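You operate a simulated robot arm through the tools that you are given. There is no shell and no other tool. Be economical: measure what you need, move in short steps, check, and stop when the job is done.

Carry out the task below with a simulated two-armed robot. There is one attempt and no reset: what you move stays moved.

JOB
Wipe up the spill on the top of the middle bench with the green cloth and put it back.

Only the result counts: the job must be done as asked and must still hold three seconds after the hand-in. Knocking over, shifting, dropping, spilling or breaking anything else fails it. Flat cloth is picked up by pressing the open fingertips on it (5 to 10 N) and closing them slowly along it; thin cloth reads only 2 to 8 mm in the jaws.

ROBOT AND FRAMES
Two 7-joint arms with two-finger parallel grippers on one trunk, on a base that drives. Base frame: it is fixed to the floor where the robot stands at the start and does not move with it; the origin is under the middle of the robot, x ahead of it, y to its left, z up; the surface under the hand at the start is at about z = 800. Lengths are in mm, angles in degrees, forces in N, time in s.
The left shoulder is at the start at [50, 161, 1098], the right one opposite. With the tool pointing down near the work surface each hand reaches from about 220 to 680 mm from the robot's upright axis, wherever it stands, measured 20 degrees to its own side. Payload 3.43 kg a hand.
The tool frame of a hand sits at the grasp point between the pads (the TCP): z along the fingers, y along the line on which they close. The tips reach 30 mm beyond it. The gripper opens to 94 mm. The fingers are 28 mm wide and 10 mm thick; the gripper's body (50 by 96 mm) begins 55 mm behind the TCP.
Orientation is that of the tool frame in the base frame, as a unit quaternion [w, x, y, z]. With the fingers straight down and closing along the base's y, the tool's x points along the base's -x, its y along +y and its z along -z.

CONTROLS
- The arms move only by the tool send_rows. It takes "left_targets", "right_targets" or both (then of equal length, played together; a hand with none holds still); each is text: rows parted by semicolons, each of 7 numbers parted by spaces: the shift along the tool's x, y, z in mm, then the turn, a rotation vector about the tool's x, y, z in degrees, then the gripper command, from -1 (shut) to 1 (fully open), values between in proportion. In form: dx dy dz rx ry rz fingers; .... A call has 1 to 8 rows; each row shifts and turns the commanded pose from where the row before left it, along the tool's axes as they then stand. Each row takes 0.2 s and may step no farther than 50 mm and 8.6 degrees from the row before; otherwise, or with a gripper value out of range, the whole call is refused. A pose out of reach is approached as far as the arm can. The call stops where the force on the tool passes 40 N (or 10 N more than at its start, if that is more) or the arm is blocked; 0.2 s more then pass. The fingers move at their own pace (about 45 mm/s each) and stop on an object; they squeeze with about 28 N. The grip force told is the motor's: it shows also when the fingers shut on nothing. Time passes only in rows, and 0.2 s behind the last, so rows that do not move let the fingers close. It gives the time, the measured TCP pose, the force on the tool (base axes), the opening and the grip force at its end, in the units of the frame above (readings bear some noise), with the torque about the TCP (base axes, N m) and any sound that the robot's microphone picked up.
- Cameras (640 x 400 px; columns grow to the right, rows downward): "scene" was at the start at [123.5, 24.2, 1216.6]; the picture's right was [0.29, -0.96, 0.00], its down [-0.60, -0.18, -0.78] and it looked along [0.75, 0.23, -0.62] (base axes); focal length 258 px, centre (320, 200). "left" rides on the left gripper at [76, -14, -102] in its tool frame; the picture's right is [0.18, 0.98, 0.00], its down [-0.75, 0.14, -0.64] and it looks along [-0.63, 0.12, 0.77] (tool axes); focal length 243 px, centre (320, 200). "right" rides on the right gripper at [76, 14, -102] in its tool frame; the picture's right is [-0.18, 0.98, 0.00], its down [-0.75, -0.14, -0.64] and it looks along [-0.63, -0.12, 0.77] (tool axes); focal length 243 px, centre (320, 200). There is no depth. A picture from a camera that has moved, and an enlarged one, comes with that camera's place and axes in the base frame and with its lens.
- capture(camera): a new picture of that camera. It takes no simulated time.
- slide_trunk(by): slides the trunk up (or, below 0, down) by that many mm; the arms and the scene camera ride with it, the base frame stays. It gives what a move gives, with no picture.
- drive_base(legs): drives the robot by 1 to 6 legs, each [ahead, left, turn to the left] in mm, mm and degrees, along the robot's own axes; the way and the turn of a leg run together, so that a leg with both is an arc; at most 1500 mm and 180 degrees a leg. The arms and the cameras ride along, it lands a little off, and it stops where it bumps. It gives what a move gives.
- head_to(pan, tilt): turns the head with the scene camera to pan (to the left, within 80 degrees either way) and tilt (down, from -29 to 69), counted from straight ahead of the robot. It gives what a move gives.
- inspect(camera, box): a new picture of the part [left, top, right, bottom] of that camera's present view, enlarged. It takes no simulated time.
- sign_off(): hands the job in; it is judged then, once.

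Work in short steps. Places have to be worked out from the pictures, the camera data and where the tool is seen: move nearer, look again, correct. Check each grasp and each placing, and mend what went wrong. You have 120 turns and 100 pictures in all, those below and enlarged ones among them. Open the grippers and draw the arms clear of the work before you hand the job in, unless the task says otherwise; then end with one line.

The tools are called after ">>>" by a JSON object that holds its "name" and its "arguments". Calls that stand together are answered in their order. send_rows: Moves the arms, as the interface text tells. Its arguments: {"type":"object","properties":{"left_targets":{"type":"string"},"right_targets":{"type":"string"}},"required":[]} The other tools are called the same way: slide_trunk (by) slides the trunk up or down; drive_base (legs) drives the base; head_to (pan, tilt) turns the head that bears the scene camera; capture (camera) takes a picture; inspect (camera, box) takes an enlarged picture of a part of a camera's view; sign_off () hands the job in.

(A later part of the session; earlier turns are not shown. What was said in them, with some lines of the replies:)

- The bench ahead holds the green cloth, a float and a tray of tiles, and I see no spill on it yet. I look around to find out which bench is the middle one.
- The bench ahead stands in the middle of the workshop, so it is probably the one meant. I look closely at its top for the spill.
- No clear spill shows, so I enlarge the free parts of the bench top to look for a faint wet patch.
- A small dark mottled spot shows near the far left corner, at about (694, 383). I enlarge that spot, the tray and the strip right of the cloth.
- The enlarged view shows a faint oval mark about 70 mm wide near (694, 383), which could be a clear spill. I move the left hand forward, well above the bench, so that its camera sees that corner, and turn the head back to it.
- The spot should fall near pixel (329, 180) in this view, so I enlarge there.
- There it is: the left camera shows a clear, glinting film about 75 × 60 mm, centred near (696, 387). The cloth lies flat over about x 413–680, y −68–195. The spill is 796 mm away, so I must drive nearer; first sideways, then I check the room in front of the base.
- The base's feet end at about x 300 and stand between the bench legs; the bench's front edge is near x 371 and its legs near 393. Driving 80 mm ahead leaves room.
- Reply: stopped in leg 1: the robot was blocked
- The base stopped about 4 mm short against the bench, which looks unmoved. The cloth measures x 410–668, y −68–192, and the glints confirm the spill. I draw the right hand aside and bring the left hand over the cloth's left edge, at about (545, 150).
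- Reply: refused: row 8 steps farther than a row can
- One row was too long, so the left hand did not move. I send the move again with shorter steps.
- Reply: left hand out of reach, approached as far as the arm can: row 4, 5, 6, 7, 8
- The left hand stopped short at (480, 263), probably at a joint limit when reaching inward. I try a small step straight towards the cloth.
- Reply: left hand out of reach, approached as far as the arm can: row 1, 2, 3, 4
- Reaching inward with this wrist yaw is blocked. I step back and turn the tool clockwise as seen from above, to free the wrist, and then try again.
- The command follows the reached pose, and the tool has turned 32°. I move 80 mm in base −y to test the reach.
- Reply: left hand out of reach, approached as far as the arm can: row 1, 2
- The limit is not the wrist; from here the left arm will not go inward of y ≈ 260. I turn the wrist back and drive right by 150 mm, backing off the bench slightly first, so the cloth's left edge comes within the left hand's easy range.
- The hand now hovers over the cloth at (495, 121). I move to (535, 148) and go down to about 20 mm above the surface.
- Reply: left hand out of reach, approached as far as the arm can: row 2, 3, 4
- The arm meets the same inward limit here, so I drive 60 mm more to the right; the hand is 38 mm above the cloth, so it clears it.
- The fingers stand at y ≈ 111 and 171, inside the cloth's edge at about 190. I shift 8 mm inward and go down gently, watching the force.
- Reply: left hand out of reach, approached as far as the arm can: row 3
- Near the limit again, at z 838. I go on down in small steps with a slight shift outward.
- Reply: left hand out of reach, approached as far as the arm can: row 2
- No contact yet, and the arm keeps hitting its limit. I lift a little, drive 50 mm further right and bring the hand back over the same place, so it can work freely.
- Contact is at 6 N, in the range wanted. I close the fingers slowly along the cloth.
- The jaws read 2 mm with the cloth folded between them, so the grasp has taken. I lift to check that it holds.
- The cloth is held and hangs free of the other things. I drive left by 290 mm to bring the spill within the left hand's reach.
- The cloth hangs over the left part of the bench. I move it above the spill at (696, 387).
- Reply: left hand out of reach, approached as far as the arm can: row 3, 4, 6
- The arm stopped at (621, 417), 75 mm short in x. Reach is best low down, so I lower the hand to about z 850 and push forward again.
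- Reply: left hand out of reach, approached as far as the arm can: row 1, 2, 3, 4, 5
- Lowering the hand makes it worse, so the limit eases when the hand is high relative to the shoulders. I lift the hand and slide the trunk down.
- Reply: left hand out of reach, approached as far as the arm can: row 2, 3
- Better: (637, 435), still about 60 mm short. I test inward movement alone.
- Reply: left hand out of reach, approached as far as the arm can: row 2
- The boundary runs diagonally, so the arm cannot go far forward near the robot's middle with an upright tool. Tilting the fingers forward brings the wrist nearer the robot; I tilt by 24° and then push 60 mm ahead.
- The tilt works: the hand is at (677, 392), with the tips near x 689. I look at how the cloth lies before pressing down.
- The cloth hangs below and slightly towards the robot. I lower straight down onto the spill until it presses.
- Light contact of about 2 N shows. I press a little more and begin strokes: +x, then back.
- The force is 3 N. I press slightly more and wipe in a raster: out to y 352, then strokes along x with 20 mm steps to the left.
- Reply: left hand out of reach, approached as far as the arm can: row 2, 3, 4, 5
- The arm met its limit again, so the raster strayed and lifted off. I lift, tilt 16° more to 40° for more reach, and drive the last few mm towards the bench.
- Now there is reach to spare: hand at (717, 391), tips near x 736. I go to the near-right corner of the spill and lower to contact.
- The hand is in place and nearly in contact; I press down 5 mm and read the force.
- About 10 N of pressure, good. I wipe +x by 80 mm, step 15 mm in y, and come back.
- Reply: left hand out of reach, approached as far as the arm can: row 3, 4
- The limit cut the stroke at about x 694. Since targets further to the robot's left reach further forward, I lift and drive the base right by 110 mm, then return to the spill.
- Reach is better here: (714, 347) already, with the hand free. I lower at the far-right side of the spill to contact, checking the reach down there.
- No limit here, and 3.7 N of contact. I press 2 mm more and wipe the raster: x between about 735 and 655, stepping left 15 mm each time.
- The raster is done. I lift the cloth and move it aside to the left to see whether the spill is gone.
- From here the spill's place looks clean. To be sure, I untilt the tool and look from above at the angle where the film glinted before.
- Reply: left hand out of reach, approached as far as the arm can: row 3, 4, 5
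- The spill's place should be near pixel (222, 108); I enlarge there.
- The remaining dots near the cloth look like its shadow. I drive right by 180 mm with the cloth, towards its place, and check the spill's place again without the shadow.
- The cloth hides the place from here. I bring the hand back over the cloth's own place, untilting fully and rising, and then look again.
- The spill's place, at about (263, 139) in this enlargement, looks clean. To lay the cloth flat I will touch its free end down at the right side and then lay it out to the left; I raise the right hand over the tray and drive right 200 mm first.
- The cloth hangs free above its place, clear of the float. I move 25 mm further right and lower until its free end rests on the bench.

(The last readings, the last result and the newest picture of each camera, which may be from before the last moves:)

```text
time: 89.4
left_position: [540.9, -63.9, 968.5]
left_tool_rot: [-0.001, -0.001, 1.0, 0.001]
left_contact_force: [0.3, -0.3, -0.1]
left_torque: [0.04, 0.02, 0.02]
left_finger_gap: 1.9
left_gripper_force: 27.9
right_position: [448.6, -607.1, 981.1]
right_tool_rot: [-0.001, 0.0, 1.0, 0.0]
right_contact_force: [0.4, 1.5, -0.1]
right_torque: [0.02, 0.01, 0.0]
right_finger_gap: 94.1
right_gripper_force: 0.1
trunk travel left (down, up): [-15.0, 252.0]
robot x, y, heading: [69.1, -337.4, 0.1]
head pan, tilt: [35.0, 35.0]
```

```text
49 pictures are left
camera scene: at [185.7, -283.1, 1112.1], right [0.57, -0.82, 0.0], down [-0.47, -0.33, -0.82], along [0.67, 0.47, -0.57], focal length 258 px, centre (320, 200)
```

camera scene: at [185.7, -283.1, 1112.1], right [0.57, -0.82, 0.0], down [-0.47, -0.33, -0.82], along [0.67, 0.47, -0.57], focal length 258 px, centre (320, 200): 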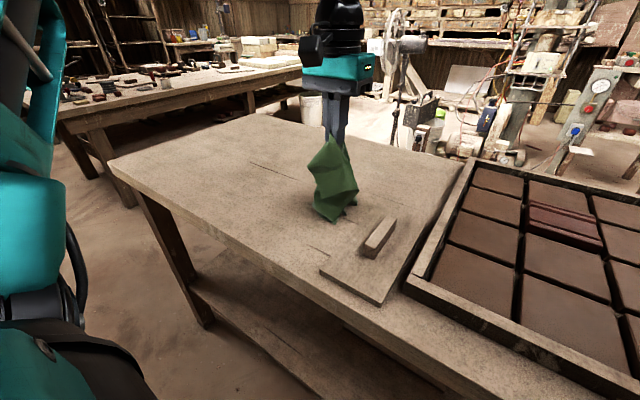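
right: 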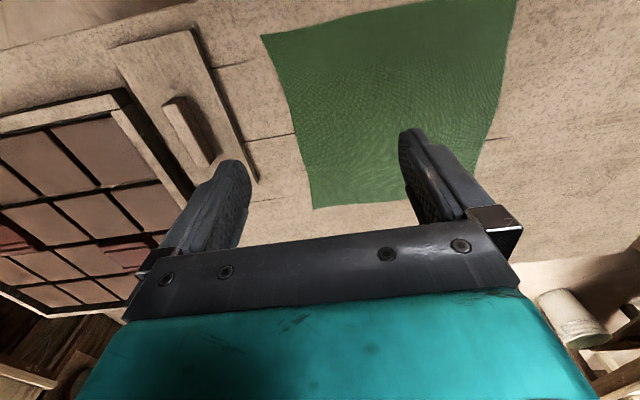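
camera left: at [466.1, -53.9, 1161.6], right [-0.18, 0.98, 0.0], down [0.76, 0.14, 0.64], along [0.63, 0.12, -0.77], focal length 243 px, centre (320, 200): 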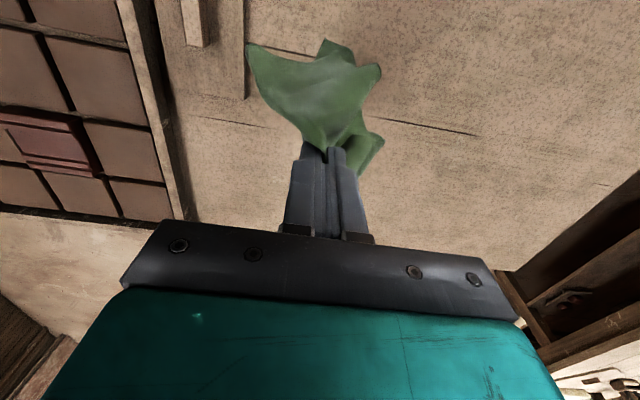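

The free end now rests on the bench just left of the float. I lay the cloth out to the left: hand moving +y, lowering along an arc.

>>> {"name": "send_rows", "arguments": {"left_targets": "0 20 0 0 0 0 -1; 0 20 0 0 0 0 -1; 0 20 3 0 0 0 -1; 0 20 10 0 0 0 -1; 0 25 18 0 0 0 -1; 0 25 22 0 0 0 -1; 0 25 26 0 0 0 -1; 0 20 26 0 0 0 -1"}}

>>> {"name": "capture", "arguments": {"camera": "scene"}}

>>> {"name": "capture", "arguments": {"camera": "left"}}

```text
time: 91.2
left_position: [540.2, 112.0, 862.9]
left_tool_rot: [-0.002, 0.0, 1.0, 0.001]
left_contact_force: [-0.8, 1.1, -0.4]
left_torque: [-0.02, -0.01, -0.01]
left_finger_gap: 2.1
left_gripper_force: 28.3
right_position: [448.7, -606.7, 982.2]
right_tool_rot: [0.0, 0.001, 1.0, 0.0]
right_contact_force: [0.4, -0.1, -0.3]
right_torque: [-0.03, 0.0, 0.0]
right_finger_gap: 94.1
right_gripper_force: 0.1
trunk travel left (down, up): [-15.0, 252.0]
robot x, y, heading: [69.9, -331.2, -0.3]
head pan, tilt: [35.0, 35.0]
```

```text
48 pictures are left
camera scene: at [185.7, -283.0, 1112.1], right [0.57, -0.82, 0.0], down [-0.47, -0.33, -0.82], along [0.67, 0.47, -0.57], focal length 258 px, centre (320, 200)
```

scene: 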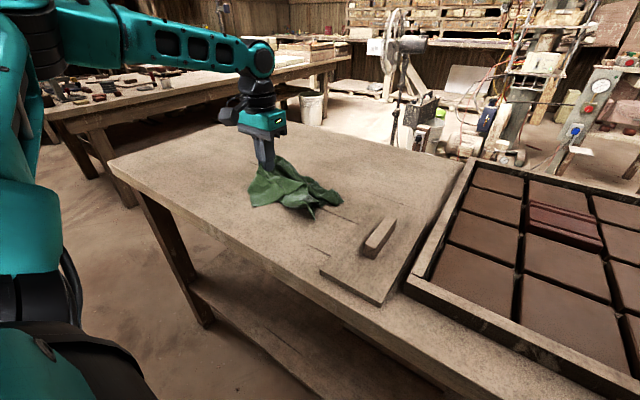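

```text
47 pictures are left
camera left: at [465.5, 97.7, 965.5], right [-0.18, 0.98, 0.0], down [0.76, 0.14, 0.64], along [0.63, 0.12, -0.77], focal length 243 px, centre (320, 200)
```

left: 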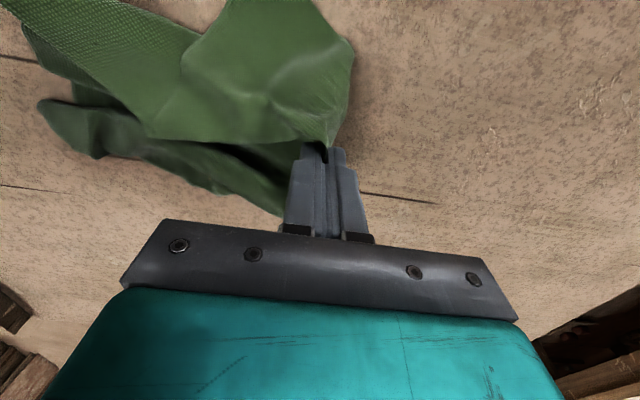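

The cloth lies stretched along y but folded narrow in x. I set this end down at y ≈ 132 and open the fingers, then look at what needs spreading.

>>> {"name": "send_rows", "arguments": {"left_targets": "0 10 14 0 0 0 -1; 0 10 12 0 0 0 -1; 0 0 0 0 0 0 -0.6; 0 0 0 0 0 0 -0.2; 0 0 0 0 0 0 0; 0 0 -30 0 0 0 0; 0 0 -50 0 0 0 0.3; 0 0 -50 0 0 0 0.3"}}

>>> {"name": "send_rows", "arguments": {"left_targets": "0 40 -20 0 0 0 0.3; 0 45 -10 0 0 0 0.3; 0 45 0 0 0 0 0.3; 0 0 0 0 0 0 0.3"}}

>>> {"name": "head_to", "arguments": {"pan": 40, "tilt": 40}}

>>> {"name": "capture", "arguments": {"camera": "scene"}}

>>> {"name": "inspect", "arguments": {"camera": "scene", "box": [200, 80, 440, 230]}}

```text
time: 93.0
left_position: [540.9, 132.2, 971.1]
left_tool_rot: [-0.001, 0.0, 1.0, 0.001]
left_contact_force: [0.6, 0.0, 0.3]
left_torque: [0.0, 0.02, 0.01]
left_finger_gap: 61.1
left_gripper_force: 0.1
right_position: [449.8, -608.1, 983.3]
right_tool_rot: [0.0, 0.002, 1.0, 0.0]
right_contact_force: [-0.6, 0.0, 0.2]
right_torque: [-0.01, -0.01, 0.01]
right_finger_gap: 94.0
right_gripper_force: 0.1
trunk travel left (down, up): [-15.0, 252.0]
robot x, y, heading: [69.7, -332.9, -0.3]
head pan, tilt: [35.0, 35.0]
```

```text
time: 94.0
left_position: [541.1, 259.8, 998.2]
left_tool_rot: [-0.002, 0.001, 1.0, 0.0]
left_contact_force: [-0.4, -0.4, -0.3]
left_torque: [0.02, 0.0, 0.04]
left_finger_gap: 61.4
left_gripper_force: 0.1
right_position: [449.1, -606.3, 982.6]
right_tool_rot: [0.0, 0.0, 1.0, 0.0]
right_contact_force: [0.5, 0.3, 0.9]
right_torque: [-0.03, 0.0, 0.01]
right_finger_gap: 93.8
right_gripper_force: 0.1
trunk travel left (down, up): [-15.0, 252.0]
robot x, y, heading: [71.9, -333.4, 0.0]
head pan, tilt: [35.0, 35.0]
```

```text
time: 94.7
left_position: [540.7, 260.8, 998.2]
left_tool_rot: [-0.001, -0.001, 1.0, 0.001]
left_contact_force: [0.4, -0.5, 0.6]
left_torque: [-0.02, 0.0, -0.02]
left_finger_gap: 61.1
left_gripper_force: 0.1
right_position: [449.5, -607.9, 982.7]
right_tool_rot: [0.0, 0.001, 1.0, 0.0]
right_contact_force: [0.9, -0.2, 1.6]
right_torque: [-0.01, -0.01, 0.01]
right_finger_gap: 94.0
right_gripper_force: 0.2
trunk travel left (down, up): [-15.0, 252.0]
robot x, y, heading: [68.5, -334.0, -0.1]
head pan, tilt: [40.0, 40.0]
```

```text
46 pictures are left
camera scene: at [178.7, -279.0, 1104.5], right [0.64, -0.77, 0.0], down [-0.49, -0.41, -0.77], along [0.59, 0.49, -0.64], focal length 258 px, centre (320, 200)
```

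scene: 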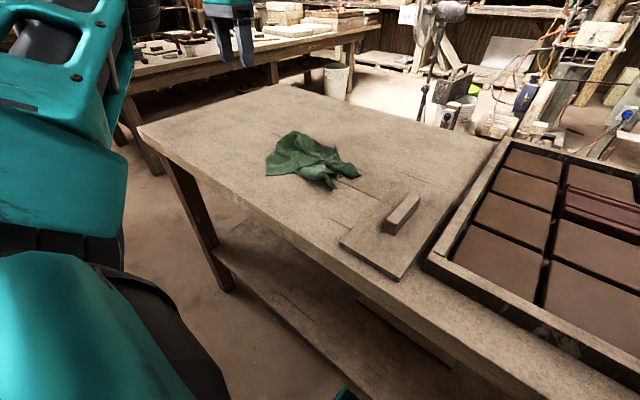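

```text
2.67 times, centred on (320, 155) of scene
camera zoom: at [178.7, -279.0, 1104.5], right [0.64, -0.77, 0.0], down [-0.49, -0.41, -0.77], along [0.59, 0.49, -0.64], focal length 689 px, centre (320, 320)
```

zoom: 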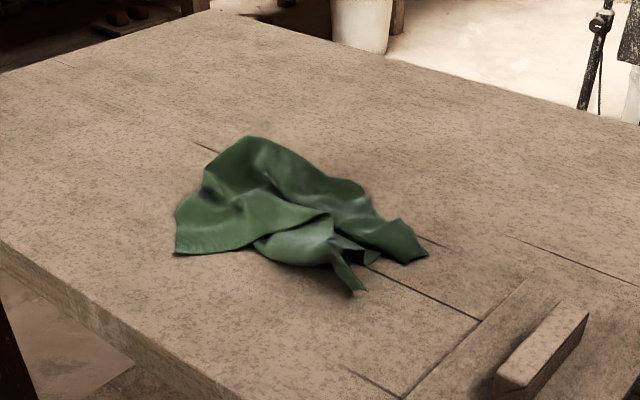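

The cloth lies in its old footprint, spanning x 451–634, y −60–199, with its centre near (545, 70), but it is crumpled. I'd like it spread flatter, so I bring the left hand over it to see its corners.

>>> {"name": "send_rows", "arguments": {"left_targets": "5 -45 -5 0 0 0 0.3; 5 -45 -5 0 0 0 0.3; 5 -45 -5 0 0 0 0.3; 5 -45 0 0 0 0 0.3; 5 -40 0 0 0 0 0.3; 0 0 0 0 0 0 0.3"}}

>>> {"name": "capture", "arguments": {"camera": "left"}}

>>> {"name": "head_to", "arguments": {"pan": 35, "tilt": 20}}

>>> {"name": "inspect", "arguments": {"camera": "scene", "box": [180, 200, 340, 300]}}

```text
time: 96.1
left_position: [515.2, 39.5, 1013.2]
left_tool_rot: [-0.001, -0.001, 1.0, -0.001]
left_contact_force: [-0.3, 0.0, 0.5]
left_torque: [0.02, 0.0, 0.01]
left_finger_gap: 61.2
left_gripper_force: 0.2
right_position: [447.7, -608.1, 981.9]
right_tool_rot: [0.0, 0.001, 1.0, -0.001]
right_contact_force: [-0.4, 0.2, 0.6]
right_torque: [-0.01, 0.01, -0.01]
right_finger_gap: 93.7
right_gripper_force: 0.0
trunk travel left (down, up): [-15.0, 252.0]
robot x, y, heading: [71.2, -331.2, 0.0]
head pan, tilt: [40.0, 40.0]
```

```text
44 pictures are left
camera left: at [440.4, 25.2, 1116.3], right [-0.19, 0.98, 0.0], down [0.76, 0.14, 0.64], along [0.63, 0.12, -0.77], focal length 243 px, centre (320, 200)
```

left: 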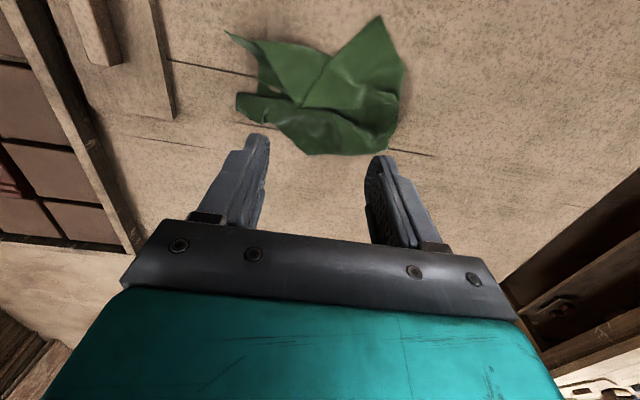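

```text
time: 96.9
left_position: [516.5, 39.8, 1013.6]
left_tool_rot: [-0.001, 0.0, 1.0, 0.0]
left_contact_force: [-0.3, 0.4, -0.3]
left_torque: [0.0, -0.03, 0.02]
left_finger_gap: 60.9
left_gripper_force: 0.1
right_position: [448.0, -606.8, 982.5]
right_tool_rot: [-0.001, 0.001, 1.0, 0.0]
right_contact_force: [0.6, -0.3, 0.1]
right_torque: [-0.01, 0.0, 0.0]
right_finger_gap: 93.9
right_gripper_force: 0.1
trunk travel left (down, up): [-15.0, 252.0]
robot x, y, heading: [71.4, -332.1, -0.2]
head pan, tilt: [35.0, 20.0]
```

```text
4.00 times, centred on (260, 250) of scene
camera zoom: at [189.8, -280.2, 1135.9], right [0.57, -0.82, 0.0], down [-0.28, -0.2, -0.94], along [0.77, 0.54, -0.34], focal length 1034 px, centre (560, 0)
```

zoom: 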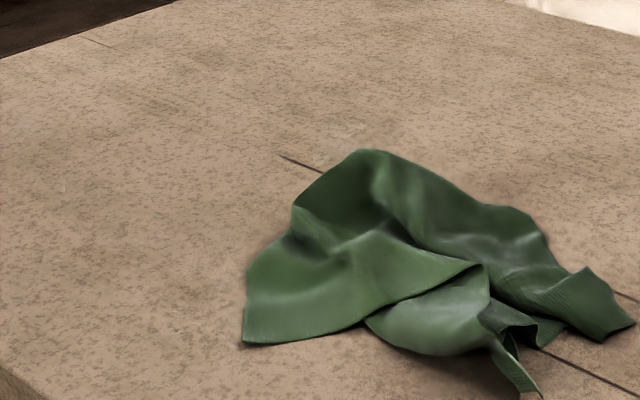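

The cloth's middle is within about 15 mm of where it was, all inside its old footprint. Before deciding on more, I check the spill from the exact view in which I first found it: drive left, hand to about (563, 346, 997).

>>> {"name": "drive_base", "arguments": {"legs": [[-10, 0, 0], [0, 333, 0]]}}

>>> {"name": "send_rows", "arguments": {"left_targets": "-29 -14 8 0 0 0 1; -29 -13 8 0 0 0 1; 0 0 0 0 0 0 1"}}

>>> {"name": "inspect", "arguments": {"camera": "left", "box": [235, 135, 395, 235]}}

>>> {"name": "head_to", "arguments": {"pan": 25, "tilt": 50}}

>>> {"name": "capture", "arguments": {"camera": "scene"}}

```text
time: 100.7
left_position: [506.5, 364.9, 1013.3]
left_tool_rot: [-0.001, 0.002, 1.0, 0.001]
left_contact_force: [0.6, -0.5, 0.1]
left_torque: [0.02, 0.0, -0.04]
left_finger_gap: 60.8
left_gripper_force: 0.1
right_position: [439.4, -282.9, 983.1]
right_tool_rot: [0.0, 0.002, 1.0, 0.0]
right_contact_force: [-0.5, -0.5, -0.2]
right_torque: [0.01, 0.01, 0.03]
right_finger_gap: 93.9
right_gripper_force: 0.1
trunk travel left (down, up): [-15.0, 252.0]
robot x, y, heading: [61.1, -6.0, -0.2]
head pan, tilt: [35.0, 20.0]
```

```text
time: 101.5
left_position: [563.5, 337.3, 996.9]
left_tool_rot: [-0.001, 0.002, 1.0, 0.001]
left_contact_force: [0.1, -0.4, -0.9]
left_torque: [0.01, -0.01, -0.01]
left_finger_gap: 93.9
left_gripper_force: 0.0
right_position: [438.0, -282.7, 982.7]
right_tool_rot: [0.0, 0.002, 1.0, 0.0]
right_contact_force: [0.8, 0.0, 1.1]
right_torque: [0.0, -0.02, -0.03]
right_finger_gap: 94.0
right_gripper_force: 0.0
trunk travel left (down, up): [-15.0, 252.0]
robot x, y, heading: [61.3, -8.0, -0.2]
head pan, tilt: [35.0, 20.0]
```

```text
4.00 times, centred on (315, 185) of left
camera zoom: at [489.1, 323.9, 1099.7], right [-0.18, 0.98, 0.0], down [0.76, 0.14, 0.64], along [0.63, 0.12, -0.77], focal length 970 px, centre (340, 260)
```

zoom: 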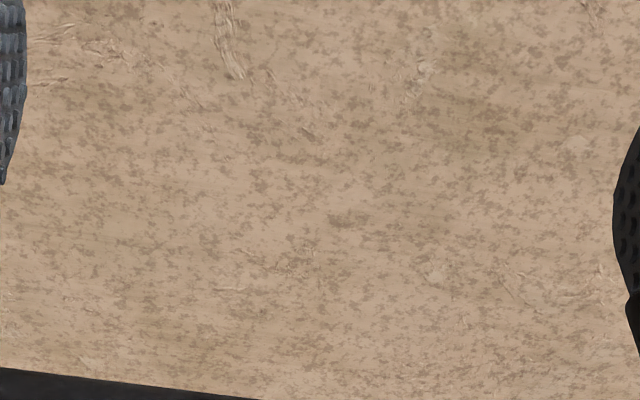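

```text
time: 102.4
left_position: [564.0, 338.2, 997.4]
left_tool_rot: [-0.001, 0.001, 1.0, 0.001]
left_contact_force: [0.5, -0.1, -0.3]
left_torque: [0.03, 0.02, 0.02]
left_finger_gap: 94.3
left_gripper_force: 0.1
right_position: [439.0, -281.9, 982.9]
right_tool_rot: [0.0, 0.002, 1.0, 0.0]
right_contact_force: [-0.9, 0.9, 0.2]
right_torque: [0.03, 0.02, -0.05]
right_finger_gap: 93.7
right_gripper_force: 0.1
trunk travel left (down, up): [-15.0, 252.0]
robot x, y, heading: [64.8, -5.1, -0.4]
head pan, tilt: [25.0, 50.0]
```

```text
41 pictures are left
camera scene: at [174.0, 24.5, 1090.4], right [0.42, -0.91, 0.0], down [-0.69, -0.32, -0.64], along [0.58, 0.27, -0.77], focal length 258 px, centre (320, 200)
```

scene: 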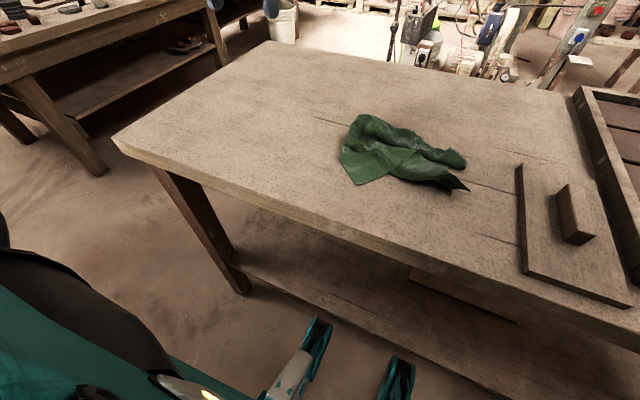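

The oval film and its glints are gone in the view where I first found it. The cloth rests in its old place, about 25 mm off centre at most and not quite smoothed out. The float and tray look unmoved, the grippers are open and the arms are clear, so I hand in.

>>> {"name": "sign_off", "arguments": {}}

```text
The job is handed in.
```

I wiped up the spill with the green cloth and put the cloth back in its old place on the middle bench, about 25 mm off centre at most; it lies crumpled rather than flat as it was at the start.
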